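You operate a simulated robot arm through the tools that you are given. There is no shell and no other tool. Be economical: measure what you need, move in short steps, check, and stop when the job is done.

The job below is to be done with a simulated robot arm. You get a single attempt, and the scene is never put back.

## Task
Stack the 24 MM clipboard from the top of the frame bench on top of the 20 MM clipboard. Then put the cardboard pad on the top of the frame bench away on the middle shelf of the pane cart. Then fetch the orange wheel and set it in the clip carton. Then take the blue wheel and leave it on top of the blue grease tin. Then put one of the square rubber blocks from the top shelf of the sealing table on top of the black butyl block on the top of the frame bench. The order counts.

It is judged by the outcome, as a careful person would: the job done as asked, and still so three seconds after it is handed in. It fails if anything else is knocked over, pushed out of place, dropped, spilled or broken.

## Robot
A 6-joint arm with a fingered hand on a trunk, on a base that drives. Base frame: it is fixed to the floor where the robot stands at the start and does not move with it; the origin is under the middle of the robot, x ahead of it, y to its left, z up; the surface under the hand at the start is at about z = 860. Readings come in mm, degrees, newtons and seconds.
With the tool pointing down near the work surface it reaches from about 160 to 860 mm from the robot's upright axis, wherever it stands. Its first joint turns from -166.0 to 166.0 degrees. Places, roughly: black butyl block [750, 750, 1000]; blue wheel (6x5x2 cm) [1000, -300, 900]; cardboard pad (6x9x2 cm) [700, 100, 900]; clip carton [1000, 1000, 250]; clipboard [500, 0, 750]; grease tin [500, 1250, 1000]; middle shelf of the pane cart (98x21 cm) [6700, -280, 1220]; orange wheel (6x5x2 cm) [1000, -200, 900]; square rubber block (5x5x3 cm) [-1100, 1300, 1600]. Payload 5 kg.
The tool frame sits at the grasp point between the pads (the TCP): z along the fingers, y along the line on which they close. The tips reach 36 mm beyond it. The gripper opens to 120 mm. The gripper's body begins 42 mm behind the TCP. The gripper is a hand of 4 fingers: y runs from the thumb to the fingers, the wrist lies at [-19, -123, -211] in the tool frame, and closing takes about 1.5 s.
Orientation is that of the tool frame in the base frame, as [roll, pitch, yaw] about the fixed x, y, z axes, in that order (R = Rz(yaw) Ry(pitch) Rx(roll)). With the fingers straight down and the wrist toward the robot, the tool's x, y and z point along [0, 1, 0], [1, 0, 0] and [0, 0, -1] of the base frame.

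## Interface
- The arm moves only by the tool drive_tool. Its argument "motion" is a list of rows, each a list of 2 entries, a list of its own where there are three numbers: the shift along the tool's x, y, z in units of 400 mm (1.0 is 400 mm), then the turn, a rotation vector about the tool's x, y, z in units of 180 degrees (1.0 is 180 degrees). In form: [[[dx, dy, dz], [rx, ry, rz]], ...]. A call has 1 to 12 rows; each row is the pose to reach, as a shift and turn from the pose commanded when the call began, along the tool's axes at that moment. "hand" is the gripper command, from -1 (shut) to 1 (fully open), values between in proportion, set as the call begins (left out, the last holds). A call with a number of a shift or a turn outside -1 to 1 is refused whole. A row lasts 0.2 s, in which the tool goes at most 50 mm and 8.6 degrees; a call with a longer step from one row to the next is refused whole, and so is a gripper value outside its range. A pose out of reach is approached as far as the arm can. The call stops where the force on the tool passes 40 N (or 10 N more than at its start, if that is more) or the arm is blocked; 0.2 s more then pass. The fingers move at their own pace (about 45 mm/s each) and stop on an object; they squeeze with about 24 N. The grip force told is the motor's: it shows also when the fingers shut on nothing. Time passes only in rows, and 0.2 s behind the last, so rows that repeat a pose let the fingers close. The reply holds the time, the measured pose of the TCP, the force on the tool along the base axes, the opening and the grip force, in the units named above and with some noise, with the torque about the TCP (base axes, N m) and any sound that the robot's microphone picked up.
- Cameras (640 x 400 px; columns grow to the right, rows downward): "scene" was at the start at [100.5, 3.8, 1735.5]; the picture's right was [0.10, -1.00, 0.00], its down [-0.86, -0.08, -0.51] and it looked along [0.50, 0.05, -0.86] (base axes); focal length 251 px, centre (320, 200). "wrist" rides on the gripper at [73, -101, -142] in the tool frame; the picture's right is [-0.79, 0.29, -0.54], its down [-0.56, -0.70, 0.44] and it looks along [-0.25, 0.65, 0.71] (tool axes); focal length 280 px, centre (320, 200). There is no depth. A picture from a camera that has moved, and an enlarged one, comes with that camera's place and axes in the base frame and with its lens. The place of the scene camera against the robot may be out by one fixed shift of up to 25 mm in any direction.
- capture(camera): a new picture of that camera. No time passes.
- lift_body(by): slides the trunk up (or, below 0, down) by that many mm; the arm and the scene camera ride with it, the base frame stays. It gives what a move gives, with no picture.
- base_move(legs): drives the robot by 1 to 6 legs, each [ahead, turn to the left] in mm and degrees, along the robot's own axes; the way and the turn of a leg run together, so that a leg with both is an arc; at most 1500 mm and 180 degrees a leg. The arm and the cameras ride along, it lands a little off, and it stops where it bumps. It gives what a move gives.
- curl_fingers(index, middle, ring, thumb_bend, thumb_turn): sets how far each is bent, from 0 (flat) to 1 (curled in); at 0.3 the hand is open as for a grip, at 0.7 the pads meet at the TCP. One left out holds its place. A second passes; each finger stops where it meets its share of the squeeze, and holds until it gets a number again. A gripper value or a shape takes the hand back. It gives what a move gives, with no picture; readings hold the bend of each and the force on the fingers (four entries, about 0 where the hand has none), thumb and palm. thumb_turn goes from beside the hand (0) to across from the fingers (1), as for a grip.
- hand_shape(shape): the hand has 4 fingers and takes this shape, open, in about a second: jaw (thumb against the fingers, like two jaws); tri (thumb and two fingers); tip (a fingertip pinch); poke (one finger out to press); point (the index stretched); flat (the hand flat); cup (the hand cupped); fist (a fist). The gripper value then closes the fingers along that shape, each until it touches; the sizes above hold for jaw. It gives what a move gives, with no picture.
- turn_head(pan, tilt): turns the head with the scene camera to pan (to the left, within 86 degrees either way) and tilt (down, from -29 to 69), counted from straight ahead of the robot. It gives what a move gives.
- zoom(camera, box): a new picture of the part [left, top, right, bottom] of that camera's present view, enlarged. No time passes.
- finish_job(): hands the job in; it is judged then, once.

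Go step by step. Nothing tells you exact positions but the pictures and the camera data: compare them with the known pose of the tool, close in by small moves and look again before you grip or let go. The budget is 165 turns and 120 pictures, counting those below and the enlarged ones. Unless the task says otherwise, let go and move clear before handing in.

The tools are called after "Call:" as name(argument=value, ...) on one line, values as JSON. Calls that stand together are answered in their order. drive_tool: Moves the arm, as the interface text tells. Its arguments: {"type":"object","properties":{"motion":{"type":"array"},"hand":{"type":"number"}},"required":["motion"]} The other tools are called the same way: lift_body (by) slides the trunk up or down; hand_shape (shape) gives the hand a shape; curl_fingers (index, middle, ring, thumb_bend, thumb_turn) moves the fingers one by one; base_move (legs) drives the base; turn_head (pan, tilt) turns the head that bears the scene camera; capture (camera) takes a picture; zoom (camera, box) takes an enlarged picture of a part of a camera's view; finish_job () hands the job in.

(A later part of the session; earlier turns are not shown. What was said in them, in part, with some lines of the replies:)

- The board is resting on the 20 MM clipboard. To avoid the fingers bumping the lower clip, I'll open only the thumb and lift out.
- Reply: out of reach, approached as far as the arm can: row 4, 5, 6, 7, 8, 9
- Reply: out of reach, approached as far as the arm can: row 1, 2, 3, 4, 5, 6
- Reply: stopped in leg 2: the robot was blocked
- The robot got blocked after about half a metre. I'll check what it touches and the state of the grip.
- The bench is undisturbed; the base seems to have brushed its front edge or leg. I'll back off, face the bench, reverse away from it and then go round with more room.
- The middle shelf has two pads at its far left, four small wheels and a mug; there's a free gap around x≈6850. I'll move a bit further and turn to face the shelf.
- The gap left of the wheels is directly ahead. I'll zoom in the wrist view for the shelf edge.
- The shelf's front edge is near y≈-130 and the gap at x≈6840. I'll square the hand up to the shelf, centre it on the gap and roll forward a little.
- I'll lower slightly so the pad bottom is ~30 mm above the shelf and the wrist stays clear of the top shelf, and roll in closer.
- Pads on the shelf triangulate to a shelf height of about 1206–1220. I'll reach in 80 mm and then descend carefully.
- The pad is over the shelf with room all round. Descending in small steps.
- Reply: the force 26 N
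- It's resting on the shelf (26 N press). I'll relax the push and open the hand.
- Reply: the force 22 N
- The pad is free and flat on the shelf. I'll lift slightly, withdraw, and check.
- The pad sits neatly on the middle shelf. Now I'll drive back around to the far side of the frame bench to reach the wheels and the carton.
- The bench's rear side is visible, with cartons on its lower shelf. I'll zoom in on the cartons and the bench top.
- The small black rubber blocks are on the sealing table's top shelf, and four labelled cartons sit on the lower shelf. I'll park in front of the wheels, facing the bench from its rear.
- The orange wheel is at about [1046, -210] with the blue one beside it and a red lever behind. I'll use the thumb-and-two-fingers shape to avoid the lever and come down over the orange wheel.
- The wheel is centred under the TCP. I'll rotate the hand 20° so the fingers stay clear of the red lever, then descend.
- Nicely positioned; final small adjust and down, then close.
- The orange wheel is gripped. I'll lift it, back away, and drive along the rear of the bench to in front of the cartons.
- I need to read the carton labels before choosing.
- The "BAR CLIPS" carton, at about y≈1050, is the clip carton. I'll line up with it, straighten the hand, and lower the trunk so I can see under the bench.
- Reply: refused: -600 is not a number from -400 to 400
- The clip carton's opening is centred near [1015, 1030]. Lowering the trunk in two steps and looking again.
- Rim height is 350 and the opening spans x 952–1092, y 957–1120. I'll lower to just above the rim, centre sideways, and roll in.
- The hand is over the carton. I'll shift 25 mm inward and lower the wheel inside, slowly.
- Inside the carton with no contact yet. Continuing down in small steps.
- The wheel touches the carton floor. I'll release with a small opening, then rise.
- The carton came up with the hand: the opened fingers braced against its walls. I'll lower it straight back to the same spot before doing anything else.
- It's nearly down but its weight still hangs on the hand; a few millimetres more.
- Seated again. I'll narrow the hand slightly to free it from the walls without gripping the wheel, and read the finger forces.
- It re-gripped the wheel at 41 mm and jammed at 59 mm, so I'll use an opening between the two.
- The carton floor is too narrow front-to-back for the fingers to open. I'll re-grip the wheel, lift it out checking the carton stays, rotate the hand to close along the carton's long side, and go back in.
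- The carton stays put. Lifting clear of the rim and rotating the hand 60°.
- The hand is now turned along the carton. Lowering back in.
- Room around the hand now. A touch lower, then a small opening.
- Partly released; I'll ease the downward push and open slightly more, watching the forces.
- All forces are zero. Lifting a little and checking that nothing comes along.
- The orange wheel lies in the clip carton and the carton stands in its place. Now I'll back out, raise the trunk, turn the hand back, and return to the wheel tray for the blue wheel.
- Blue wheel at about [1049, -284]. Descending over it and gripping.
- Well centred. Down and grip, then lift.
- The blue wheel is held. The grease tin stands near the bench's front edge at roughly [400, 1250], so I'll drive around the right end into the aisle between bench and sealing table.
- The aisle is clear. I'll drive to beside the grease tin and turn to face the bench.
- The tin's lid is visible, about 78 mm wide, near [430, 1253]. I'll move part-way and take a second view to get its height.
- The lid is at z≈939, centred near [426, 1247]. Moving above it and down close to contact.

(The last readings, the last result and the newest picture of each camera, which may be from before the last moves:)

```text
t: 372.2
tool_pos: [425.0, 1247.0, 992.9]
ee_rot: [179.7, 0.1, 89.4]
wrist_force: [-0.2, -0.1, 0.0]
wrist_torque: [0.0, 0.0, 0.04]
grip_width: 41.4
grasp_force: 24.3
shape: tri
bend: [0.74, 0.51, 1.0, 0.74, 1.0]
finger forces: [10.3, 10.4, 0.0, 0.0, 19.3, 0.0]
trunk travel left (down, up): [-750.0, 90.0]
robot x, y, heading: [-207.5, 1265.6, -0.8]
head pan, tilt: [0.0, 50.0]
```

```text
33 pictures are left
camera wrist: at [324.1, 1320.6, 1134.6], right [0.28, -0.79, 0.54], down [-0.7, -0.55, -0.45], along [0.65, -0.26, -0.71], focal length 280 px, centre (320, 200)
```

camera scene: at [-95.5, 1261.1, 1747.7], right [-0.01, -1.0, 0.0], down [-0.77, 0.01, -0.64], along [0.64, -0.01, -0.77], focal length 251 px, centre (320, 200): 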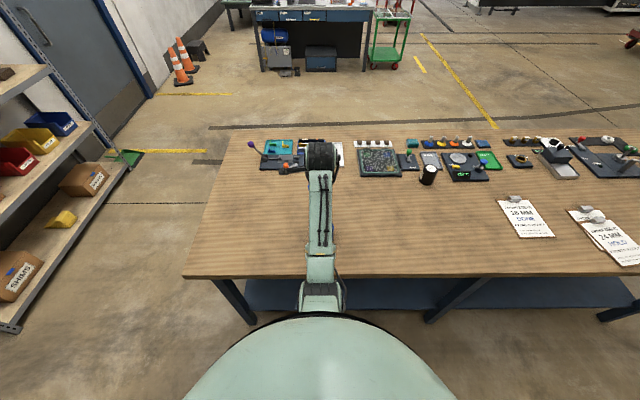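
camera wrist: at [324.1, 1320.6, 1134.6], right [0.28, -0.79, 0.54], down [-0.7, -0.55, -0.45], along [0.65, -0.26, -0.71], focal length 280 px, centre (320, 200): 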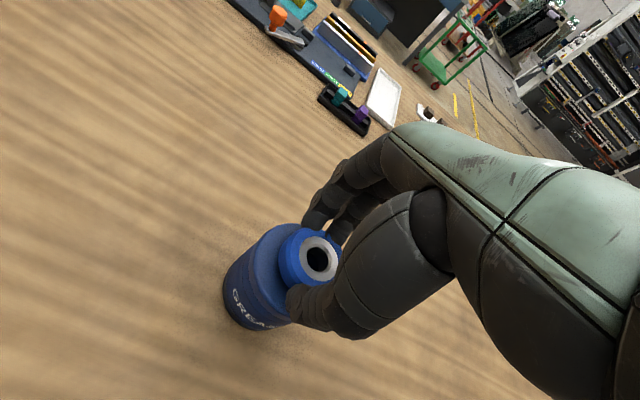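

Centred over the lid. Descending in small steps to contact.

Call:
drive_tool(motion=[[[0, 0, 0.01], [0, 0, 0]], [[0, 0, 0.02], [0, 0, 0]], [[0, 0, 0.03], [0, 0, 0]], [[0, 0, 0.03], [0, 0, 0]]])

```text
t: 373.2
tool_pos: [427.0, 1245.8, 983.3]
ee_rot: [179.4, 0.2, 89.3]
wrist_force: [-0.3, 0.0, 14.8]
wrist_torque: [0.0, -0.07, -0.01]
grip_width: 42.3
grasp_force: 23.9
shape: tri
bend: [0.74, 0.51, 1.0, 0.74, 1.0]
finger forces: [11.7, 12.2, 0.0, 0.1, 22.2, 0.0]
trunk travel left (down, up): [-750.0, 90.0]
robot x, y, heading: [-205.1, 1266.5, -0.5]
head pan, tilt: [0.0, 50.0]
```

In contact. Easing off and opening.

Call:
drive_tool(motion=[[[0, 0, -0.005], [0, 0, 0]], [[0, 0, -0.005], [0, 0, 0]], [[0, 0, -0.005], [0, 0, 0]], [[0, 0, -0.005], [0, 0, 0]], [[0, 0, -0.005], [0, 0, 0]], [[0, 0, -0.005], [0, 0, 0]]], hand=0.3)

Call:
capture(camera="wrist")

```text
t: 374.6
tool_pos: [426.0, 1246.7, 982.8]
ee_rot: [179.6, 0.1, 89.3]
wrist_force: [-1.2, 0.0, 0.4]
wrist_torque: [0.0, -0.01, -0.03]
grip_width: 77.7
grasp_force: 0.1
shape: tri
bend: [0.73, 0.39, 0.99, 0.63, 1.0]
finger forces: [0.1, 0.0, 0.0, 0.0, 0.0, 0.0]
trunk travel left (down, up): [-750.0, 90.0]
robot x, y, heading: [-209.1, 1267.4, -0.5]
head pan, tilt: [0.0, 50.0]
```

```text
32 pictures are left
camera wrist: at [324.4, 1320.8, 1125.1], right [0.28, -0.79, 0.54], down [-0.7, -0.55, -0.45], along [0.65, -0.26, -0.71], focal length 280 px, centre (320, 200)
```

wrist: 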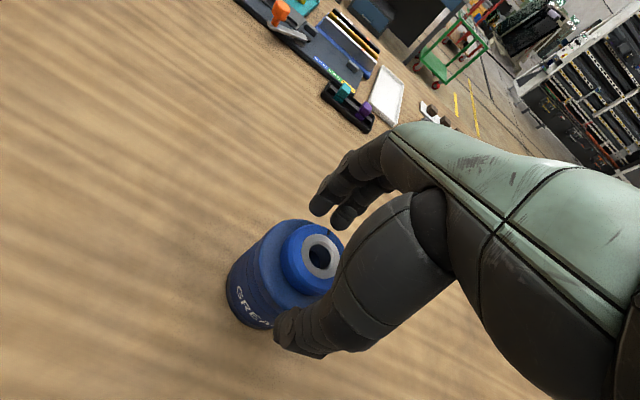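

Released cleanly on the lid. I'll lift straight up and verify.

Call:
drive_tool(motion=[[[0, 0, -0.04], [0, 0, 0]], [[0, 0, -0.12], [0, 0, 0]], [[0, 0, -0.22], [0, 0, 0]], [[0, 0, -0.32], [0, 0, 0]], [[0, 0, -0.36], [0, 0, 0]], [[0, 0, -0.36], [0, 0, 0]]], hand=1)

Call:
capture(camera="wrist")

```text
t: 376.0
tool_pos: [426.7, 1246.0, 1127.1]
ee_rot: [179.7, 0.1, 89.4]
wrist_force: [0.4, -0.1, -0.1]
wrist_torque: [-0.03, 0.02, 0.01]
grip_width: 119.7
grasp_force: 0.2
shape: tri
bend: [0.3, 0.3, 0.99, 0.3, 0.98]
finger forces: [0.1, 0.0, 0.0, 0.1, 0.0, 0.1]
trunk travel left (down, up): [-750.0, 90.0]
robot x, y, heading: [-207.8, 1267.9, -0.5]
head pan, tilt: [0.0, 50.0]
```

```text
31 pictures are left
camera wrist: at [324.3, 1321.2, 1269.4], right [0.28, -0.79, 0.54], down [-0.7, -0.55, -0.45], along [0.65, -0.26, -0.71], focal length 280 px, centre (320, 200)
```

wrist: 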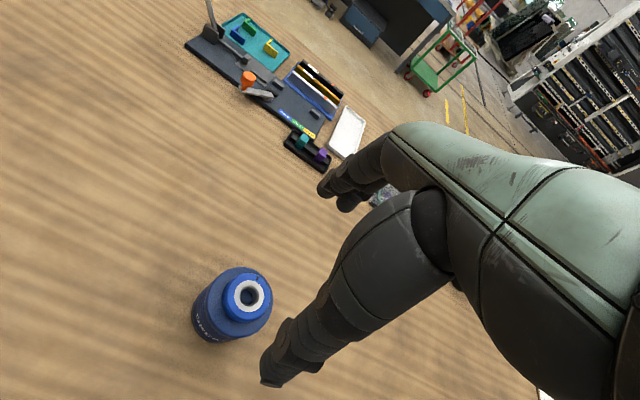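

The blue wheel sits squarely on the tin. The rubber blocks are on a shelf at z≈1600, above the downward-hand reach, so I'll raise the trunk and try a horizontal hand (fingers forward) in free space here.

Call:
lift_body(by=90)

Call:
drive_tool(motion=[[[0, 0, 0], [-0.0275, -0.0275, -0.0275]], [[0, 0, 0], [-0.055, -0.055, -0.055]], [[0, 0, 0], [-0.0825, -0.0825, -0.0825]], [[0, 0, 0], [-0.11, -0.11, -0.11]], [[0, 0, 0], [-0.1375, -0.1375, -0.1375]], [[0, 0, 0], [-0.165, -0.165, -0.165]], [[0, 0, 0], [-0.1925, -0.1925, -0.1925]], [[0, 0, 0], [-0.1925, -0.1925, -0.1925]]])

```text
t: 377.3
tool_pos: [426.6, 1246.3, 1216.1]
ee_rot: [179.7, 0.1, 89.2]
wrist_force: [-0.2, -1.3, 0.5]
wrist_torque: [-0.02, 0.04, 0.03]
grip_width: 119.8
grasp_force: 0.1
shape: tri
bend: [0.3, 0.3, 0.99, 0.3, 0.98]
finger forces: [0.0, 0.1, 0.1, 0.0, 0.0, 0.1]
trunk travel left (down, up): [-840.0, 0.0]
robot x, y, heading: [-204.4, 1261.4, -0.5]
head pan, tilt: [0.0, 50.0]
```

```text
t: 379.1
tool_pos: [426.2, 1247.2, 1216.9]
ee_rot: [153.2, 42.1, 115.7]
wrist_force: [-0.3, -0.4, 0.3]
wrist_torque: [0.02, 0.01, -0.03]
grip_width: 119.8
grasp_force: 0.0
shape: tri
bend: [0.3, 0.3, 0.99, 0.3, 0.98]
finger forces: [0.0, 0.1, 0.1, 0.0, 0.0, 0.0]
trunk travel left (down, up): [-840.0, 0.0]
robot x, y, heading: [-205.3, 1266.6, -0.6]
head pan, tilt: [0.0, 50.0]
```

Half-way fine. Completing the rotation.

Call:
drive_tool(motion=[[[0, 0, 0], [-0.0275, -0.0275, -0.0275]], [[0, 0, 0], [-0.055, -0.055, -0.055]], [[0, 0, 0], [-0.0825, -0.0825, -0.0825]], [[0, 0, 0], [-0.11, -0.11, -0.11]], [[0, 0, 0], [-0.1375, -0.1375, -0.1375]], [[0, 0, 0], [-0.165, -0.165, -0.165]], [[0, 0, 0], [-0.1925, -0.1925, -0.1925]], [[0, 0, 0], [-0.1925, -0.1925, -0.1925]]])

```text
t: 380.9
tool_pos: [426.5, 1246.5, 1216.8]
ee_rot: [-10.4, 89.6, -11.1]
wrist_force: [-0.6, 0.9, 0.3]
wrist_torque: [-0.03, 0.03, 0.0]
grip_width: 119.8
grasp_force: 0.0
shape: tri
bend: [0.3, 0.3, 0.99, 0.3, 0.98]
finger forces: [0.1, 0.0, 0.0, 0.0, 0.0, 0.0]
trunk travel left (down, up): [-840.0, 0.0]
robot x, y, heading: [-205.6, 1261.7, -0.6]
head pan, tilt: [0.0, 50.0]
```

The hand is horizontal now. Testing the height: raising ~400 mm.

Call:
drive_tool(motion=[[[-0.11, 0, 0.02], [0, 0, 0]], [[-0.22, 0, 0.04], [0, 0, 0]], [[-0.33, 0, 0.06], [0, 0, 0]], [[-0.44, 0, 0.08], [0, 0, 0]], [[-0.55, 0, 0.1], [0, 0, 0]], [[-0.66, 0, 0.12], [0, 0, 0]], [[-0.77, 0, 0.14], [0, 0, 0]], [[-0.88, 0, 0.16], [0, 0, 0]], [[-0.99, 0, 0.18], [0, 0, 0]], [[-0.99, 0, 0.18], [0, 0, 0]]])

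```text
t: 383.1
tool_pos: [495.7, 1247.3, 1613.1]
ee_rot: [-23.1, 89.7, -23.8]
wrist_force: [-1.0, -0.3, -0.1]
wrist_torque: [-0.04, -0.01, 0.01]
grip_width: 119.7
grasp_force: 0.0
shape: tri
bend: [0.3, 0.3, 0.99, 0.3, 0.98]
finger forces: [0.0, 0.0, 0.0, 0.0, 0.1, 0.0]
trunk travel left (down, up): [-840.0, 0.0]
robot x, y, heading: [-206.9, 1264.6, -0.5]
head pan, tilt: [0.0, 50.0]
```

Reachable. A bit more height for clearance, then I'll see how it looks and plan the turn.

Call:
drive_tool(motion=[[[-0.07, 0, 0], [0, 0, 0]], [[-0.14, 0, 0], [0, 0, 0]], [[-0.14, 0, 0], [0, 0, 0]]])

Call:
turn_head(pan=86, tilt=0)

Call:
capture(camera="scene")

```text
t: 383.9
tool_pos: [495.5, 1247.3, 1669.8]
ee_rot: [-25.9, 89.7, -26.6]
wrist_force: [0.7, -1.0, -0.9]
wrist_torque: [-0.02, 0.01, 0.02]
grip_width: 119.8
grasp_force: 0.1
shape: tri
bend: [0.3, 0.3, 0.99, 0.3, 0.98]
finger forces: [0.0, 0.0, 0.0, 0.0, 0.0, 0.1]
trunk travel left (down, up): [-840.0, 0.0]
robot x, y, heading: [-208.1, 1264.1, -0.5]
head pan, tilt: [0.0, 50.0]
```

```text
t: 385.5
tool_pos: [495.8, 1246.9, 1669.9]
ee_rot: [-43.7, 89.7, -44.4]
wrist_force: [-0.4, 0.8, 0.1]
wrist_torque: [0.01, -0.01, -0.03]
grip_width: 119.6
grasp_force: 0.1
shape: tri
bend: [0.3, 0.3, 0.99, 0.3, 0.98]
finger forces: [0.0, 0.0, 0.1, 0.1, 0.0, 0.0]
trunk travel left (down, up): [-840.0, 0.0]
robot x, y, heading: [-207.1, 1264.6, -0.7]
head pan, tilt: [85.9, 0.0]
```

```text
30 pictures are left
camera scene: at [-165.3, 1351.5, 1915.5], right [1.0, -0.08, 0.0], down [0.0, 0.0, -1.0], along [0.08, 1.0, 0.0], focal length 251 px, centre (320, 200)
```

scene: 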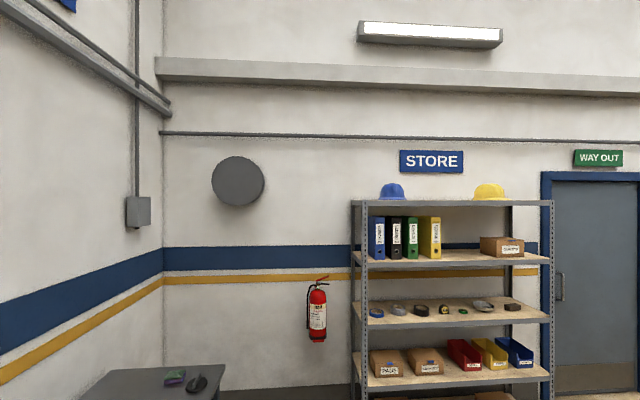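

Free space all around on that side. I'll retract 100 mm and turn to face the sealing table.

Call:
drive_tool(motion=[[[0, 0, -0.1], [0, 0, 0]], [[0, 0, -0.2], [0, 0, 0]], [[0, 0, -0.3], [0, 0, 0]], [[0, 0, -0.3], [0, 0, 0]]])

Call:
base_move(legs=[[0, 90], [0, 90.6]])

Call:
turn_head(pan=0, tilt=20)

Call:
capture(camera="scene")

Call:
capture(camera="wrist")

```text
t: 386.5
tool_pos: [375.3, 1249.0, 1668.5]
ee_rot: [-26.4, 89.7, -27.1]
wrist_force: [0.1, -0.3, 0.3]
wrist_torque: [0.03, -0.01, 0.04]
grip_width: 119.5
grasp_force: 0.0
shape: tri
bend: [0.3, 0.3, 0.99, 0.3, 0.98]
finger forces: [0.0, 0.0, 0.1, 0.0, 0.0, 0.0]
trunk travel left (down, up): [-840.0, 0.0]
robot x, y, heading: [-204.5, 1262.6, -0.4]
head pan, tilt: [85.9, 0.0]
```

```text
t: 396.0
tool_pos: [-788.9, 1273.7, 1669.2]
ee_rot: [-11.3, 89.7, 168.9]
wrist_force: [0.5, 0.1, -0.2]
wrist_torque: [-0.02, -0.02, 0.03]
grip_width: 119.7
grasp_force: 0.0
shape: tri
bend: [0.3, 0.3, 0.99, 0.3, 0.98]
finger forces: [0.0, 0.0, 0.0, 0.0, 0.0, 0.1]
trunk travel left (down, up): [-840.0, 0.0]
robot x, y, heading: [-204.9, 1266.7, -179.5]
head pan, tilt: [85.9, 0.0]
```

```text
t: 397.6
tool_pos: [-786.3, 1273.0, 1669.2]
ee_rot: [-27.3, 89.7, 152.8]
wrist_force: [0.5, 0.2, -0.8]
wrist_torque: [0.03, 0.05, -0.02]
grip_width: 120.0
grasp_force: 0.1
shape: tri
bend: [0.3, 0.3, 0.99, 0.3, 0.98]
finger forces: [0.0, 0.1, 0.1, 0.0, 0.0, 0.0]
trunk travel left (down, up): [-840.0, 0.0]
robot x, y, heading: [-205.1, 1264.4, -179.7]
head pan, tilt: [0.0, 20.0]
```

```text
29 pictures are left
camera scene: at [-326.0, 1261.7, 1883.2], right [-0.01, 1.0, 0.0], down [0.34, 0.0, -0.94], along [-0.94, -0.01, -0.34], focal length 251 px, centre (320, 200)
```

scene: 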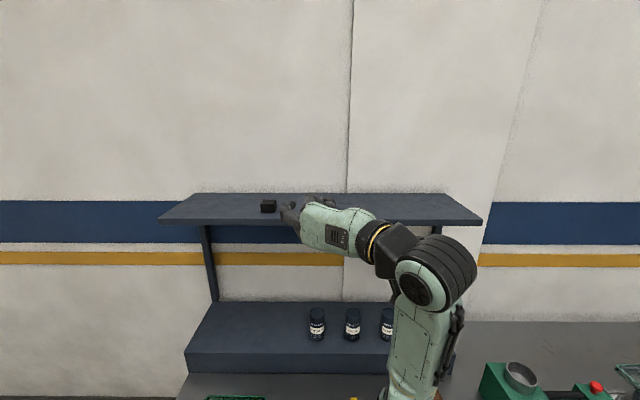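

```text
28 pictures are left
camera wrist: at [-646.7, 1374.7, 1596.1], right [0.55, -0.29, 0.79], down [-0.44, 0.7, 0.56], along [-0.71, -0.66, 0.26], focal length 280 px, centre (320, 200)
```

wrist: 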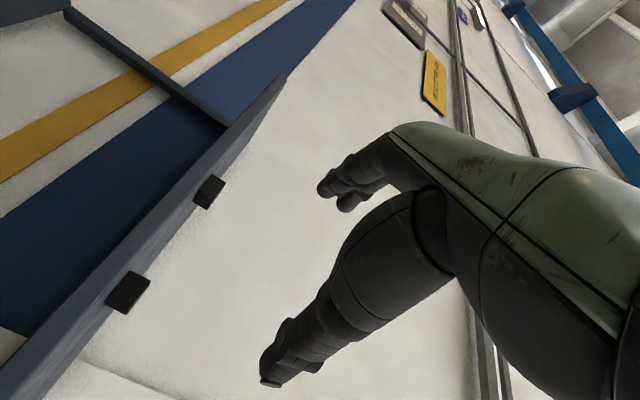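

The blocks triangulate to about x≈-1155, y≈1060 and y≈1280, z≈1555 on a shelf whose front edge is near x≈-1090. I'll extend forward and down a bit to test the reach.

Call:
drive_tool(motion=[[[0.03, 0, 0.1], [0, 0, 0]], [[0.06, 0, 0.2], [0, 0, 0]], [[0.09, 0, 0.3], [0, 0, 0]], [[0.12, 0, 0.4], [0, 0, 0]], [[0.15, 0, 0.5], [0, 0, 0]], [[0.15, 0, 0.55], [0, 0, 0]], [[0.15, 0, 0.55], [0, 0, 0]]])

Call:
capture(camera="wrist")

Call:
zoom(camera="scene", box=[220, 160, 420, 285])

```text
t: 399.2
tool_pos: [-1007.2, 1272.1, 1610.2]
ee_rot: [-7.4, 89.6, 172.9]
wrist_force: [0.1, -1.0, 0.0]
wrist_torque: [0.0, -0.03, -0.01]
grip_width: 119.5
grasp_force: 0.1
shape: tri
bend: [0.3, 0.3, 0.99, 0.3, 0.98]
finger forces: [0.0, 0.1, 0.1, 0.1, 0.1, 0.1]
trunk travel left (down, up): [-840.0, 0.0]
robot x, y, heading: [-205.0, 1267.4, -179.5]
head pan, tilt: [0.0, 20.0]
```

```text
27 pictures are left
camera wrist: at [-866.8, 1373.8, 1537.0], right [0.55, -0.29, 0.79], down [-0.44, 0.7, 0.56], along [-0.71, -0.66, 0.26], focal length 280 px, centre (320, 200)
```

wrist: 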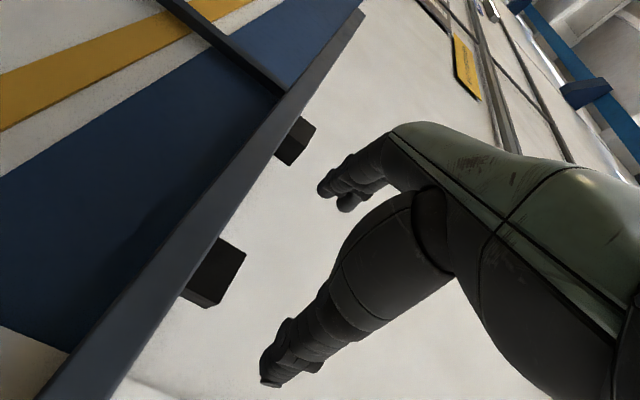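

```text
3.20 times, centred on (320, 222) of scene
camera zoom: at [-325.5, 1261.7, 1883.2], right [0.0, 1.0, 0.0], down [0.34, 0.0, -0.94], along [-0.94, 0.0, -0.34], focal length 803 px, centre (320, 128)
```

zoom: 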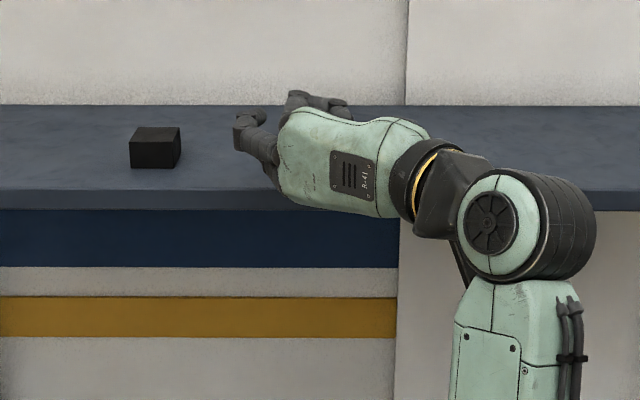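

The reach is fine, and the blocks refine to about [-1105, 1290] and [-1108, 1088] with the shelf top near z=1544. I need a closer look at how the fingers and thumb lie vertically.

Call:
zoom(camera="wrist", box=[240, 140, 440, 400])

Call:
zoom(camera="scene", box=[280, 180, 350, 225])

```text
1.54 times, centred on (340, 270) of wrist
camera zoom: at [-866.8, 1373.8, 1537.0], right [0.55, -0.29, 0.79], down [-0.44, 0.7, 0.56], along [-0.71, -0.66, 0.26], focal length 431 px, centre (289, 92)
```

zoom: 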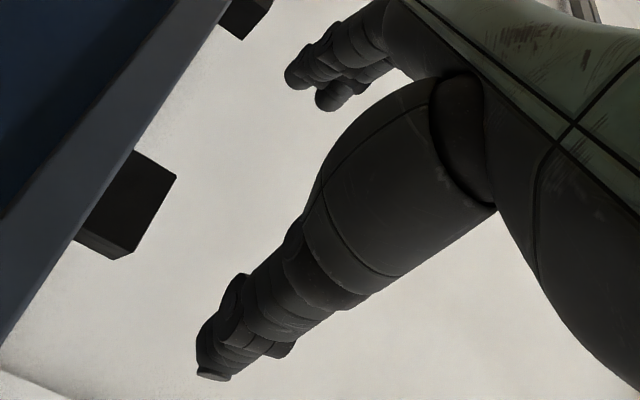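

```text
8.89 times, centred on (315, 202) of scene
camera zoom: at [-325.5, 1261.7, 1883.2], right [0.0, 1.0, 0.0], down [0.34, 0.0, -0.94], along [-0.94, 0.0, -0.34], focal length 2230 px, centre (364, 178)
```

zoom: 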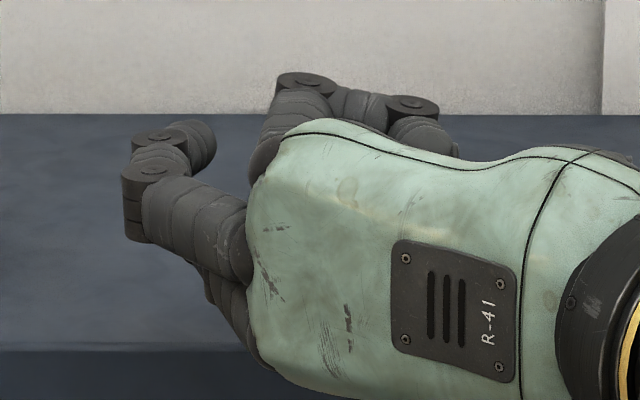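

The ring finger is curled below the pinch pair, so I'll tip the hand about 27° downward to keep it and the palm clear of the shelf. Doing that with a little retract and raise, then rolling closer.

Call:
drive_tool(motion=[[[-0.05, 0, -0.05], [0, 0.04, 0]], [[-0.1, 0, -0.1], [0, 0.08, 0]], [[-0.1, 0, -0.15], [0, 0.12, 0]], [[-0.1, 0, -0.15], [0, 0.15, 0]], [[-0.1, 0, -0.15], [0, 0.15, 0]]])

Call:
base_move(legs=[[140, 0]])

Call:
capture(camera="wrist")

Call:
capture(camera="scene")

```text
t: 400.4
tool_pos: [-946.8, 1271.7, 1650.3]
ee_rot: [-179.8, 63.3, 0.4]
wrist_force: [0.1, 0.0, 0.0]
wrist_torque: [-0.03, 0.0, -0.03]
grip_width: 119.8
grasp_force: 0.0
shape: tri
bend: [0.3, 0.3, 0.99, 0.3, 0.98]
finger forces: [0.0, 0.0, 0.0, 0.1, 0.0, 0.0]
trunk travel left (down, up): [-840.0, 0.0]
robot x, y, heading: [-203.5, 1265.3, -179.5]
head pan, tilt: [0.0, 20.0]
```

```text
t: 401.8
tool_pos: [-1084.2, 1271.0, 1652.0]
ee_rot: [-179.7, 63.6, 0.5]
wrist_force: [0.2, 0.4, 0.0]
wrist_torque: [0.0, 0.03, -0.01]
grip_width: 119.6
grasp_force: 0.1
shape: tri
bend: [0.3, 0.3, 0.99, 0.3, 0.98]
finger forces: [0.1, 0.0, 0.1, 0.0, 0.0, 0.0]
trunk travel left (down, up): [-840.0, 0.0]
robot x, y, heading: [-348.3, 1259.9, -179.5]
head pan, tilt: [0.0, 20.0]
```

```text
23 pictures are left
camera wrist: at [-925.0, 1373.2, 1651.0], right [0.13, -0.29, 0.95], down [-0.65, 0.7, 0.3], along [-0.75, -0.66, -0.09], focal length 280 px, centre (320, 200)
```

wrist: 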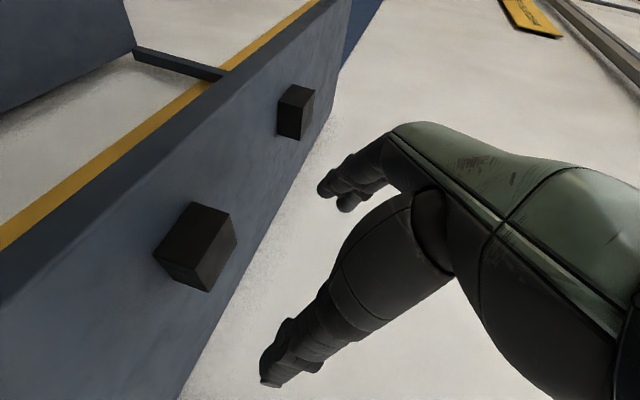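

```text
22 pictures are left
camera scene: at [-462.0, 1261.0, 1883.5], right [-0.01, 1.0, 0.0], down [0.34, 0.0, -0.94], along [-0.94, -0.01, -0.34], focal length 251 px, centre (320, 200)
```

scene: 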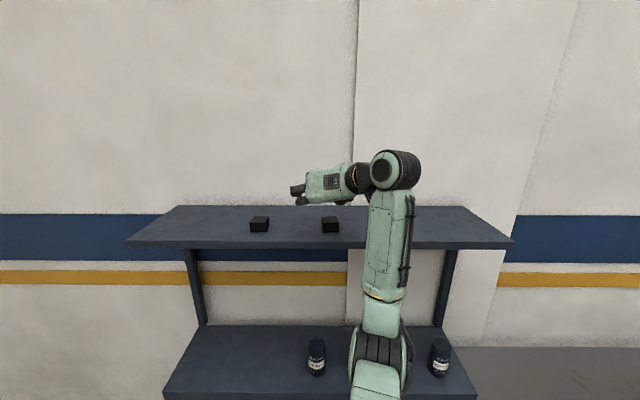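

Block B is clearly seen at about [-1106, 1290, 1559]. I'll line up and come down to just above the final height.

Call:
drive_tool(motion=[[[0, -0.0475, 0], [0, 0, 0]], [[0.04, -0.0475, 0.02], [0, 0, 0]], [[0.08, -0.0475, 0.045], [0, 0, 0]], [[0.12, -0.0475, 0.068], [0, 0, 0]], [[0.145, -0.0475, 0.082], [0, 0, 0]], [[0.145, -0.0475, 0.082], [0, 0, 0]]])

Call:
capture(camera="wrist")

Call:
zoom(camera="scene", box=[270, 170, 400, 255])

```text
t: 403.2
tool_pos: [-1091.2, 1289.7, 1584.1]
ee_rot: [-179.9, 63.4, 0.2]
wrist_force: [0.4, 0.2, -0.1]
wrist_torque: [0.01, 0.01, -0.01]
grip_width: 119.6
grasp_force: 0.0
shape: tri
bend: [0.3, 0.3, 0.99, 0.3, 0.98]
finger forces: [0.0, 0.0, 0.1, 0.0, 0.0, 0.1]
trunk travel left (down, up): [-840.0, 0.0]
robot x, y, heading: [-342.7, 1261.8, -179.5]
head pan, tilt: [0.0, 20.0]
```

```text
21 pictures are left
camera wrist: at [-932.2, 1391.8, 1583.2], right [0.13, -0.29, 0.95], down [-0.65, 0.7, 0.3], along [-0.75, -0.66, -0.1], focal length 280 px, centre (320, 200)
```

wrist: 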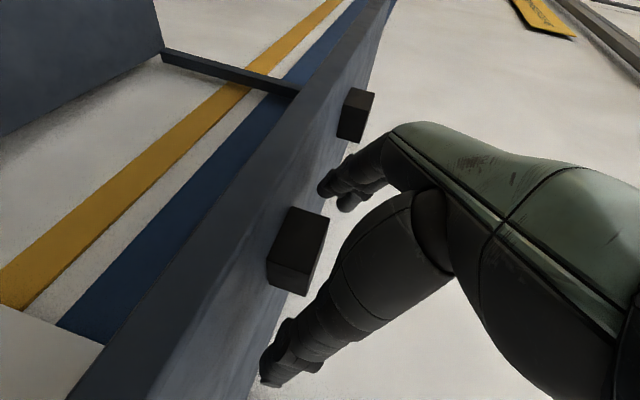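

```text
4.71 times, centred on (335, 212) of scene
camera zoom: at [-466.0, 1260.4, 1883.2], right [-0.01, 1.0, 0.0], down [0.34, 0.0, -0.94], along [-0.94, -0.01, -0.34], focal length 1180 px, centre (249, 141)
```

zoom: 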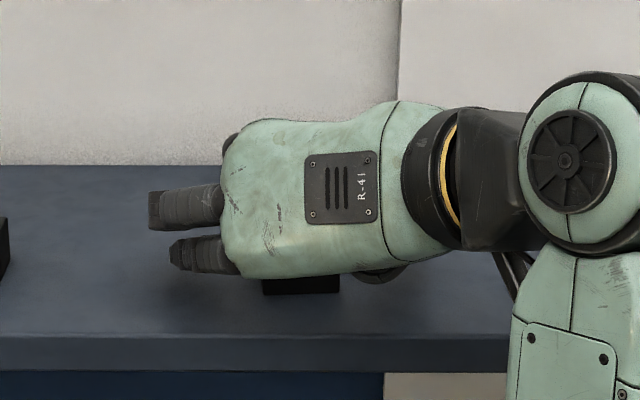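

The block is between finger and thumb. Final few millimetres down, then close gently.

Call:
drive_tool(motion=[[[0.01, 0, 0.005], [0, 0, 0]], [[0.02, 0, 0.01], [0, 0, 0]], [[0.02, 0, 0.01], [0, 0, 0]]])

Call:
drive_tool(motion=[[[0, 0, 0], [0, 0, 0]], [[0, 0, 0], [0, 0, 0]], [[0, 0, 0], [0, 0, 0]], [[0, 0, 0], [0, 0, 0]], [[0, 0, 0], [0, 0, 0]], [[0, 0, 0], [0, 0, 0]], [[0, 0, 0], [0, 0, 0]], [[0, 0, 0], [0, 0, 0]]], hand=-1)

Call:
capture(camera="wrist")

```text
t: 404.0
tool_pos: [-1090.2, 1289.9, 1575.5]
ee_rot: [-179.5, 63.4, 0.6]
wrist_force: [-1.1, 0.2, 0.0]
wrist_torque: [-0.03, 0.01, 0.0]
grip_width: 119.9
grasp_force: 0.0
shape: tri
bend: [0.3, 0.3, 0.99, 0.3, 0.98]
finger forces: [0.3, 0.0, 0.1, 0.1, 0.1, 0.1]
trunk travel left (down, up): [-840.0, 0.0]
robot x, y, heading: [-348.1, 1264.2, -179.7]
head pan, tilt: [0.0, 20.0]
```

```text
t: 405.8
tool_pos: [-1090.7, 1291.8, 1575.6]
ee_rot: [-179.8, 63.6, 0.3]
wrist_force: [0.2, 3.0, 5.7]
wrist_torque: [0.15, 0.13, -0.07]
grip_width: 32.9
grasp_force: 24.0
shape: tri
bend: [0.74, 0.52, 1.0, 0.74, 1.0]
finger forces: [2.2, 23.0, 0.0, 0.0, 28.1, 0.0]
trunk travel left (down, up): [-840.0, 0.0]
robot x, y, heading: [-347.2, 1265.0, -180.0]
head pan, tilt: [0.0, 20.0]
```

```text
19 pictures are left
camera wrist: at [-930.5, 1393.4, 1575.1], right [0.13, -0.29, 0.95], down [-0.65, 0.7, 0.3], along [-0.75, -0.66, -0.09], focal length 280 px, centre (320, 200)
```

wrist: 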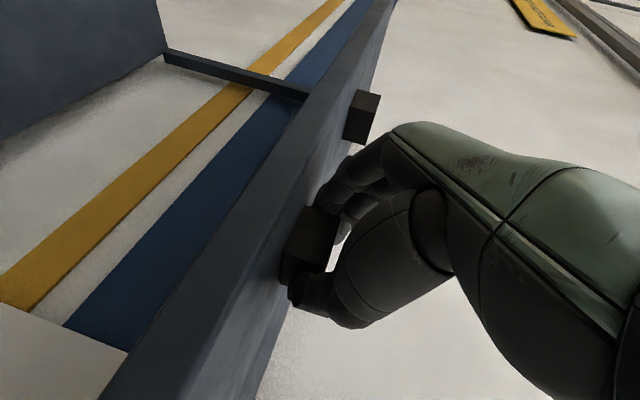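

Block gripped by thumb and middle finger. Lifting gently straight up.

Call:
drive_tool(motion=[[[-0.022, 0, -0.011], [0, 0, 0]], [[-0.067, 0, -0.0335], [0, 0, 0]], [[-0.134, 0, -0.067], [0, 0, 0]], [[-0.134, 0, -0.067], [0, 0, 0]]])

Call:
capture(camera="wrist")

```text
t: 406.8
tool_pos: [-1090.5, 1290.6, 1634.1]
ee_rot: [-179.9, 63.3, 0.3]
wrist_force: [-0.5, -0.4, -1.3]
wrist_torque: [0.02, -0.01, 0.02]
grip_width: 32.6
grasp_force: 23.9
shape: tri
bend: [0.74, 0.53, 1.0, 0.74, 1.0]
finger forces: [4.0, 22.5, 0.0, 0.0, 26.6, 0.0]
trunk travel left (down, up): [-840.0, 0.0]
robot x, y, heading: [-346.7, 1265.6, -179.9]
head pan, tilt: [0.0, 20.0]
```

```text
18 pictures are left
camera wrist: at [-932.5, 1391.7, 1634.0], right [0.13, -0.29, 0.95], down [-0.65, 0.7, 0.3], along [-0.75, -0.66, -0.1], focal length 280 px, centre (320, 200)
```

wrist: 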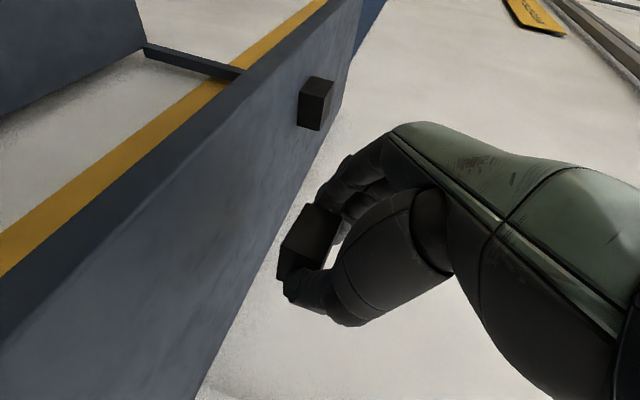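

The block is held well. I'll back away, swing round and face the bench in front of the black butyl block.

Call:
base_move(legs=[[-150, 0], [0, 90], [455, 0], [0, 89.9], [170, 0]])

Call:
turn_head(pan=0, tilt=50)

Call:
capture(camera="scene")

Call:
capture(camera="wrist")

```text
t: 421.1
tool_pos: [720.9, 799.3, 1635.4]
ee_rot: [-179.9, 63.5, -178.6]
wrist_force: [-0.8, -0.1, 0.1]
wrist_torque: [-0.02, 0.01, -0.02]
grip_width: 32.8
grasp_force: 23.8
shape: tri
bend: [0.74, 0.53, 1.0, 0.74, 1.0]
finger forces: [4.1, 22.6, 0.0, 0.1, 26.8, 0.0]
trunk travel left (down, up): [-840.0, 0.0]
robot x, y, heading: [-20.1, 808.4, 1.2]
head pan, tilt: [0.0, 20.0]
```

```text
t: 422.1
tool_pos: [724.4, 798.3, 1634.4]
ee_rot: [-180.0, 63.4, -178.6]
wrist_force: [-0.1, 0.3, -0.6]
wrist_torque: [-0.01, -0.01, -0.01]
grip_width: 32.8
grasp_force: 24.1
shape: tri
bend: [0.74, 0.53, 1.0, 0.74, 1.0]
finger forces: [4.1, 22.7, 0.1, 0.0, 26.7, 0.0]
trunk travel left (down, up): [-840.0, 0.0]
robot x, y, heading: [-18.9, 811.1, 1.7]
head pan, tilt: [0.0, 50.0]
```

```text
17 pictures are left
camera scene: at [90.4, 809.6, 1837.7], right [0.02, -1.0, 0.0], down [-0.77, -0.02, -0.64], along [0.64, 0.02, -0.77], focal length 251 px, centre (320, 200)
```

scene: 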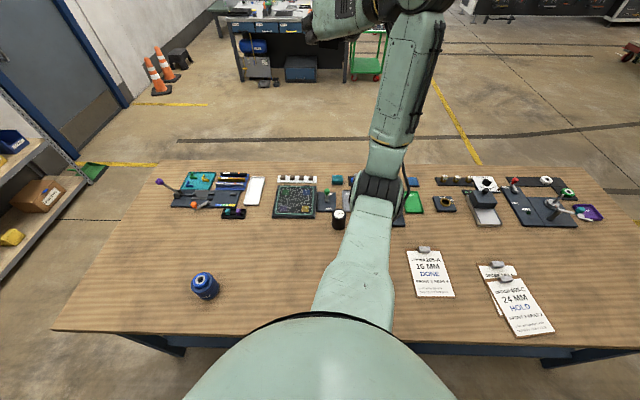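

```text
16 pictures are left
camera wrist: at [567.0, 693.7, 1634.1], right [-0.14, 0.29, 0.95], down [0.66, -0.68, 0.3], along [0.74, 0.67, -0.1], focal length 280 px, centre (320, 200)
```

wrist: 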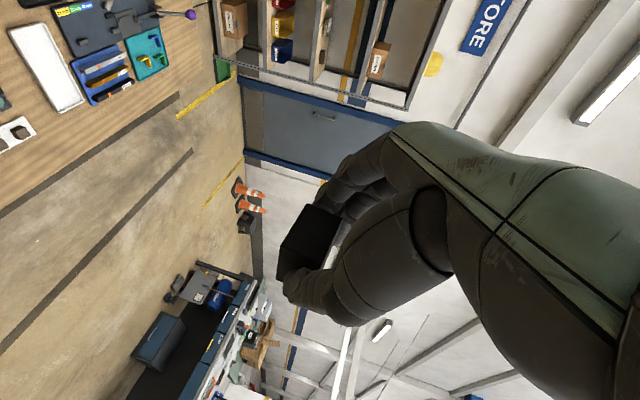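

All earlier items look right. The black butyl block is near [735, 748]; I'll zoom to fix its place and top before lowering the arm.

Call:
zoom(camera="scene", box=[290, 180, 390, 245])

```text
6.15 times, centred on (340, 212) of scene
camera zoom: at [90.4, 809.6, 1837.7], right [0.02, -1.0, 0.0], down [-0.77, -0.02, -0.64], along [0.64, 0.02, -0.77], focal length 1544 px, centre (197, 123)
```

zoom: 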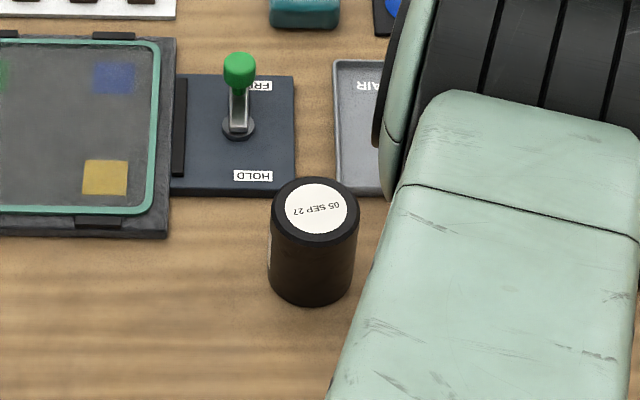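

The butyl block's top is at z≈940, centred near [742, 745], about 61 mm across. Lowering the arm over the bench in stages.

Call:
drive_tool(motion=[[[0.09, -0.0135, 0.0446], [0, 0, 0]], [[0.18, -0.027, 0.089], [0, 0, 0]], [[0.27, -0.04, 0.134], [0, 0, 0]], [[0.36, -0.054, 0.178], [0, 0, 0]], [[0.45, -0.0675, 0.223], [0, 0, 0]], [[0.54, -0.081, 0.268], [0, 0, 0]], [[0.63, -0.0945, 0.312], [0, 0, 0]], [[0.72, -0.108, 0.357], [0, 0, 0]], [[0.81, -0.1215, 0.401], [0, 0, 0]], [[0.896, -0.135, 0.446], [0, 0, 0]], [[0.896, -0.135, 0.446], [0, 0, 0]]])

Call:
capture(camera="scene")

```text
t: 424.5
tool_pos: [725.8, 742.1, 1234.4]
ee_rot: [-179.9, 63.5, -178.7]
wrist_force: [-0.2, 0.6, -0.6]
wrist_torque: [-0.02, 0.02, 0.02]
grip_width: 32.7
grasp_force: 23.9
shape: tri
bend: [0.74, 0.53, 1.0, 0.74, 1.0]
finger forces: [4.1, 22.5, 0.1, 0.0, 26.7, 0.0]
trunk travel left (down, up): [-840.0, 0.0]
robot x, y, heading: [-20.5, 810.6, 1.5]
head pan, tilt: [0.0, 50.0]
```

```text
14 pictures are left
camera scene: at [89.8, 809.7, 1837.6], right [0.02, -1.0, 0.0], down [-0.77, -0.02, -0.64], along [0.64, 0.02, -0.77], focal length 251 px, centre (320, 200)
```

scene: 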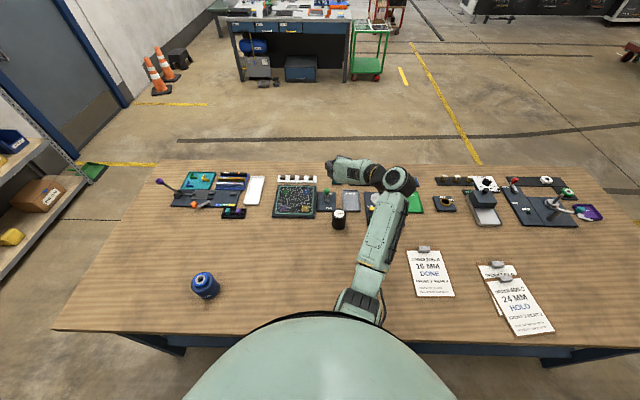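

Clear. Down another 200 mm, then a wrist view to align with the butyl block.

Call:
drive_tool(motion=[[[0.09, 0, 0.0446], [0, 0, 0]], [[0.18, 0, 0.089], [0, 0, 0]], [[0.27, 0, 0.134], [0, 0, 0]], [[0.36, 0, 0.178], [0, 0, 0]], [[0.45, 0, 0.223], [0, 0, 0]], [[0.45, 0, 0.223], [0, 0, 0]]])

Call:
capture(camera="wrist")

Call:
zoom(camera="scene", box=[290, 160, 430, 250])

```text
t: 425.9
tool_pos: [724.8, 743.6, 1032.3]
ee_rot: [-179.8, 63.4, -178.5]
wrist_force: [-0.5, -0.3, -0.1]
wrist_torque: [0.0, 0.02, -0.02]
grip_width: 32.5
grasp_force: 23.8
shape: tri
bend: [0.74, 0.53, 1.0, 0.74, 1.0]
finger forces: [4.1, 22.6, 0.1, 0.1, 26.7, 0.0]
trunk travel left (down, up): [-840.0, 0.0]
robot x, y, heading: [-22.2, 806.9, 1.5]
head pan, tilt: [0.0, 50.0]
```

```text
13 pictures are left
camera wrist: at [565.7, 638.5, 1031.8], right [-0.14, 0.29, 0.95], down [0.66, -0.69, 0.3], along [0.74, 0.67, -0.1], focal length 280 px, centre (320, 200)
```

wrist: 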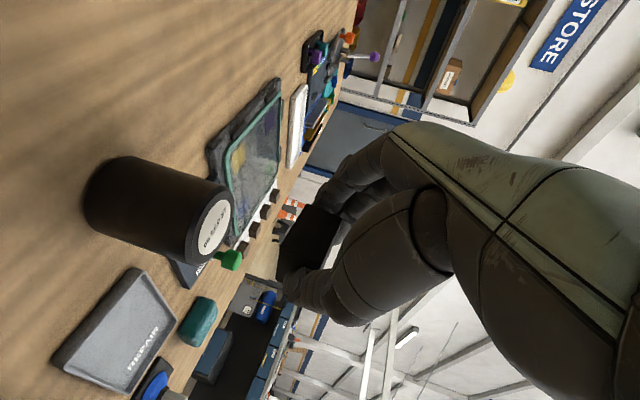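

```text
4.44 times, centred on (360, 205) of scene
camera zoom: at [89.6, 809.7, 1837.6], right [0.02, -1.0, 0.0], down [-0.77, -0.02, -0.64], along [0.64, 0.02, -0.77], focal length 1115 px, centre (142, 178)
```

zoom: 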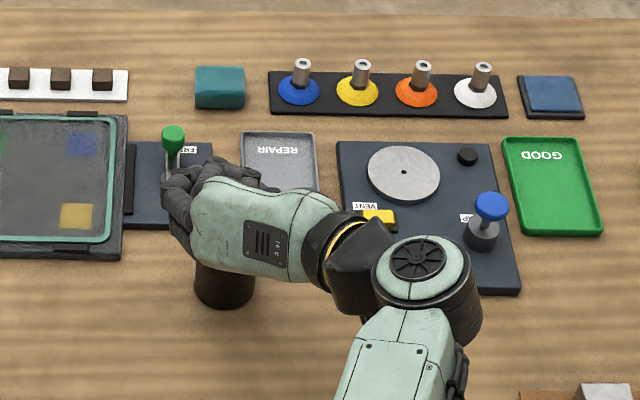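

The block is over the butyl block to within a few millimetres. I'll correct slightly and descend most of the way.

Call:
drive_tool(motion=[[[0.04, -0.0125, 0.025], [0, 0, 0]], [[0.08, -0.0125, 0.05], [0, 0, 0]], [[0.1064, -0.0125, 0.067], [0, 0, 0]], [[0.1064, -0.0125, 0.067], [0, 0, 0]]])

Call:
capture(camera="wrist")

```text
t: 426.9
tool_pos: [728.8, 739.2, 983.6]
ee_rot: [-179.7, 63.4, -178.4]
wrist_force: [-0.1, 0.0, -0.9]
wrist_torque: [0.0, 0.02, 0.03]
grip_width: 32.5
grasp_force: 24.3
shape: tri
bend: [0.74, 0.53, 1.0, 0.74, 1.0]
finger forces: [4.1, 22.5, 0.0, 0.0, 26.6, 0.0]
trunk travel left (down, up): [-840.0, 0.0]
robot x, y, heading: [-18.7, 809.7, 1.5]
head pan, tilt: [0.0, 50.0]
```

```text
11 pictures are left
camera wrist: at [571.0, 634.4, 982.7], right [-0.14, 0.29, 0.95], down [0.66, -0.69, 0.3], along [0.74, 0.67, -0.1], focal length 280 px, centre (320, 200)
```

wrist: 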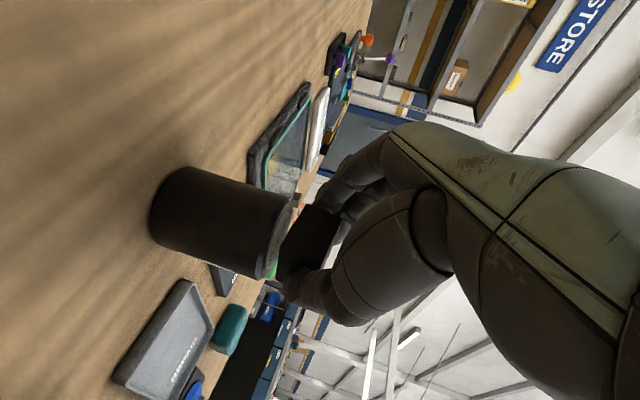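

The block lines up with the top of the butyl block. Descending in small steps until contact.

Call:
drive_tool(motion=[[[0.008, 0, 0.004], [0, 0, 0]], [[0.016, 0, 0.008], [0, 0, 0]], [[0.02, 0, 0.01], [0, 0, 0]], [[0.02, 0, 0.01], [0, 0, 0]]])

```text
t: 427.9
tool_pos: [728.3, 737.6, 975.3]
ee_rot: [-179.8, 63.5, -178.5]
wrist_force: [-1.2, 1.0, 5.2]
wrist_torque: [-0.01, -0.15, 0.04]
grip_width: 32.6
grasp_force: 24.1
shape: tri
bend: [0.74, 0.53, 1.0, 0.74, 1.0]
finger forces: [3.7, 25.0, 0.0, 0.0, 27.3, 0.0]
trunk travel left (down, up): [-840.0, 0.0]
robot x, y, heading: [-23.2, 810.0, 1.4]
head pan, tilt: [0.0, 50.0]
```

First contact. I'll check the picture before letting go.

Call:
zoom(camera="wrist", box=[140, 140, 380, 320])

```text
2.22 times, centred on (260, 230) of wrist
camera zoom: at [570.4, 633.9, 974.4], right [-0.14, 0.29, 0.95], down [0.66, -0.68, 0.3], along [0.74, 0.67, -0.09], focal length 623 px, centre (453, 133)
```

zoom: 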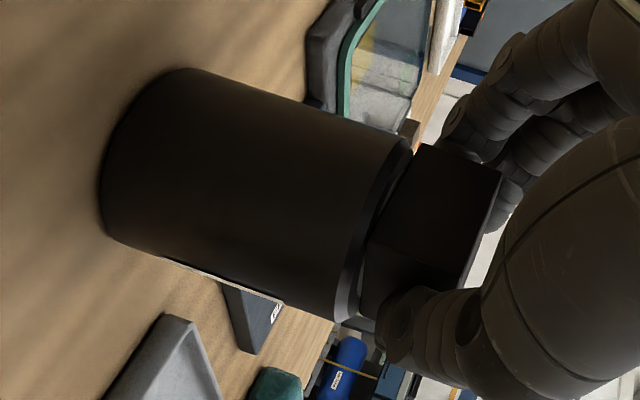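

It's on top and well centred. A tiny bit more down to seat it, then open.

Call:
drive_tool(motion=[[[0.005, 0, 0.0025], [0, 0, 0]], [[0.005, 0, 0.0025], [0, 0, 0]]])

Call:
drive_tool(motion=[[[0, 0, 0], [0, 0, 0]], [[0, 0, 0], [0, 0, 0]], [[0, 0, 0], [0, 0, 0]], [[0, 0, 0], [0, 0, 0]], [[0, 0, 0], [0, 0, 0]], [[0, 0, 0], [0, 0, 0]]], hand=0.4)

Call:
zoom(camera="wrist", box=[140, 140, 380, 320])

```text
t: 428.5
tool_pos: [727.2, 738.7, 973.7]
ee_rot: [-179.8, 63.4, -178.5]
wrist_force: [-0.6, 1.1, 7.6]
wrist_torque: [-0.11, -0.23, 0.01]
grip_width: 32.5
grasp_force: 24.0
shape: tri
bend: [0.74, 0.52, 1.0, 0.74, 1.0]
finger forces: [3.2, 26.2, 0.1, 0.0, 28.0, 0.0]
trunk travel left (down, up): [-840.0, 0.0]
robot x, y, heading: [-21.0, 806.4, 1.5]
head pan, tilt: [0.0, 50.0]
```

```text
t: 429.9
tool_pos: [729.0, 737.6, 972.2]
ee_rot: [-179.8, 63.4, -178.4]
wrist_force: [-0.6, -0.3, -0.2]
wrist_torque: [0.01, -0.03, -0.02]
grip_width: 83.5
grasp_force: 0.2
shape: tri
bend: [0.73, 0.38, 0.99, 0.59, 0.99]
finger forces: [0.0, 0.1, 0.1, 0.0, 0.1, 0.0]
trunk travel left (down, up): [-840.0, 0.0]
robot x, y, heading: [-19.8, 807.0, 1.4]
head pan, tilt: [0.0, 50.0]
```

```text
2.22 times, centred on (260, 230) of wrist
camera zoom: at [570.6, 633.8, 971.7], right [-0.14, 0.29, 0.95], down [0.66, -0.68, 0.3], along [0.74, 0.67, -0.1], focal length 623 px, centre (453, 133)
```

zoom: 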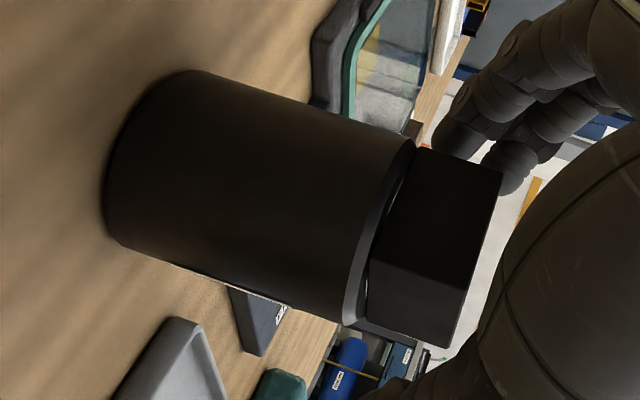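

The block is flat on the butyl block and free. I'll withdraw backward, then up, and take a final look.

Call:
drive_tool(motion=[[[0.02, 0, -0.055], [0, 0, 0]], [[0.04, 0, -0.11], [0, 0, 0]], [[0.065, 0, -0.17], [0, 0, 0]], [[0.089, 0, -0.235], [0, 0, 0]], [[0.0, 0, -0.28], [0, 0, 0]], [[-0.09, 0, -0.325], [0, 0, 0]], [[-0.18, 0, -0.37], [0, 0, 0]], [[-0.27, 0, -0.41], [0, 0, 0]], [[-0.27, 0, -0.41], [0, 0, 0]]])

Call:
capture(camera="scene")

Call:
zoom(camera="scene", box=[290, 160, 430, 250])

```text
t: 431.9
tool_pos: [629.6, 737.2, 1141.8]
ee_rot: [-180.0, 63.3, -178.7]
wrist_force: [0.0, -0.5, -0.4]
wrist_torque: [-0.03, -0.02, 0.0]
grip_width: 83.8
grasp_force: 0.0
shape: tri
bend: [0.73, 0.38, 0.99, 0.59, 0.99]
finger forces: [0.0, 0.0, 0.0, 0.0, 0.0, 0.0]
trunk travel left (down, up): [-840.0, 0.0]
robot x, y, heading: [-22.2, 807.8, 1.5]
head pan, tilt: [0.0, 50.0]
```

```text
8 pictures are left
camera scene: at [89.8, 809.6, 1837.6], right [0.02, -1.0, 0.0], down [-0.77, -0.02, -0.64], along [0.64, 0.02, -0.77], focal length 251 px, centre (320, 200)
```

scene: 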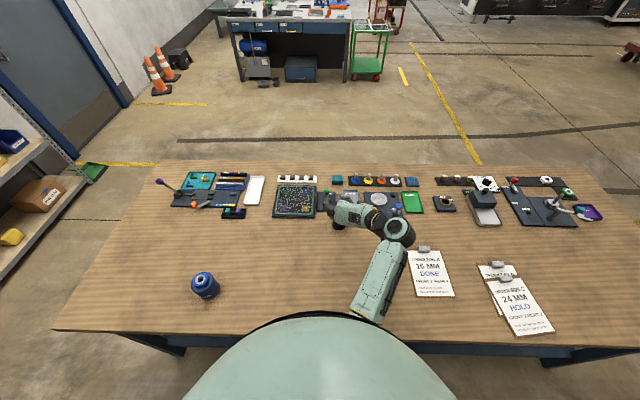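

```text
4.44 times, centred on (360, 205) of scene
camera zoom: at [89.8, 809.6, 1837.6], right [0.02, -1.0, 0.0], down [-0.77, -0.02, -0.64], along [0.64, 0.02, -0.77], focal length 1115 px, centre (142, 178)
```

zoom: 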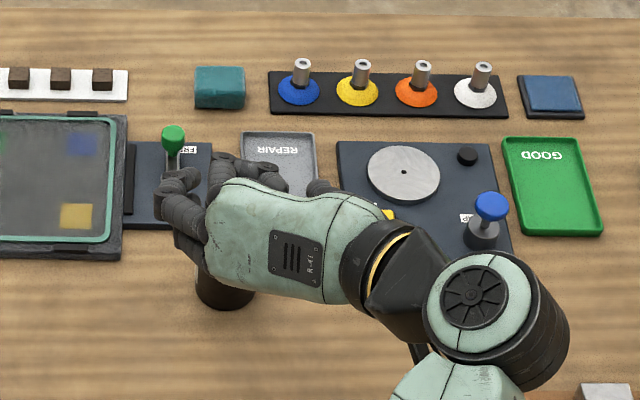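

I'll raise the hand clear and to the right for a final check.

Call:
drive_tool(motion=[[[-0.09, -0.06, -0.045], [0, 0, 0]], [[-0.18, -0.12, -0.09], [0, 0, 0]], [[-0.27, -0.18, -0.134], [0, 0, 0]], [[-0.36, -0.24, -0.178], [0, 0, 0]], [[-0.45, -0.3, -0.223], [0, 0, 0]], [[-0.54, -0.36, -0.268], [0, 0, 0]], [[-0.54, -0.36, -0.268], [0, 0, 0]]])

Call:
zoom(camera="scene", box=[280, 170, 400, 250])

Call:
zoom(camera="scene", box=[390, 220, 580, 350])

```text
t: 433.5
tool_pos: [633.4, 593.3, 1384.4]
ee_rot: [-179.9, 63.3, -178.6]
wrist_force: [-0.1, 0.0, -0.1]
wrist_torque: [0.02, 0.0, -0.01]
grip_width: 83.8
grasp_force: 0.1
shape: tri
bend: [0.73, 0.37, 0.99, 0.59, 0.99]
finger forces: [0.0, 0.1, 0.0, 0.0, 0.1, 0.1]
trunk travel left (down, up): [-840.0, 0.0]
robot x, y, heading: [-21.4, 812.1, 1.4]
head pan, tilt: [0.0, 50.0]
```

```text
5.00 times, centred on (340, 210) of scene
camera zoom: at [90.0, 810.1, 1837.6], right [0.02, -1.0, 0.0], down [-0.77, -0.02, -0.64], along [0.64, 0.02, -0.77], focal length 1254 px, centre (220, 150)
```

zoom: 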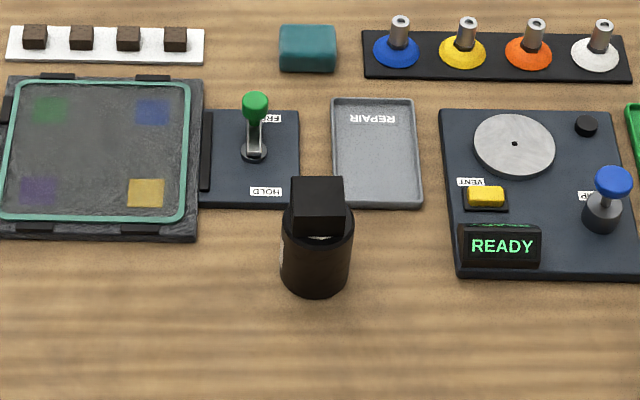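

```text
3.08 times, centred on (485, 285) of scene
camera zoom: at [90.0, 810.1, 1837.6], right [0.02, -1.0, 0.0], down [-0.77, -0.02, -0.64], along [0.64, 0.02, -0.77], focal length 772 px, centre (-188, -62)
```

zoom: 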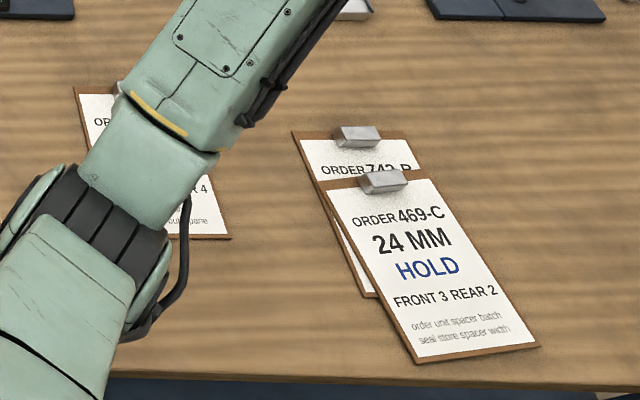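

The rubber block rests on the butyl block, the 24 MM clipboard lies on the 20 MM one, and the pad, orange wheel and blue wheel were each checked when I put them down. The hand is clear, so I'm handing in.

Call:
finish_job()

```text
The job is handed in.
```

All five steps are done in the order asked, and the job is handed in. Two things were not clean:

- **Clip carton:** it came up with the hand when I first let go of the orange wheel. I set it back within about a centimetre of where it stood.
- **24 MM clipboard:** it lies flat but slid about 20 mm as I let go. It sits about 65 mm nearer the bench's front edge than the 20 MM one.
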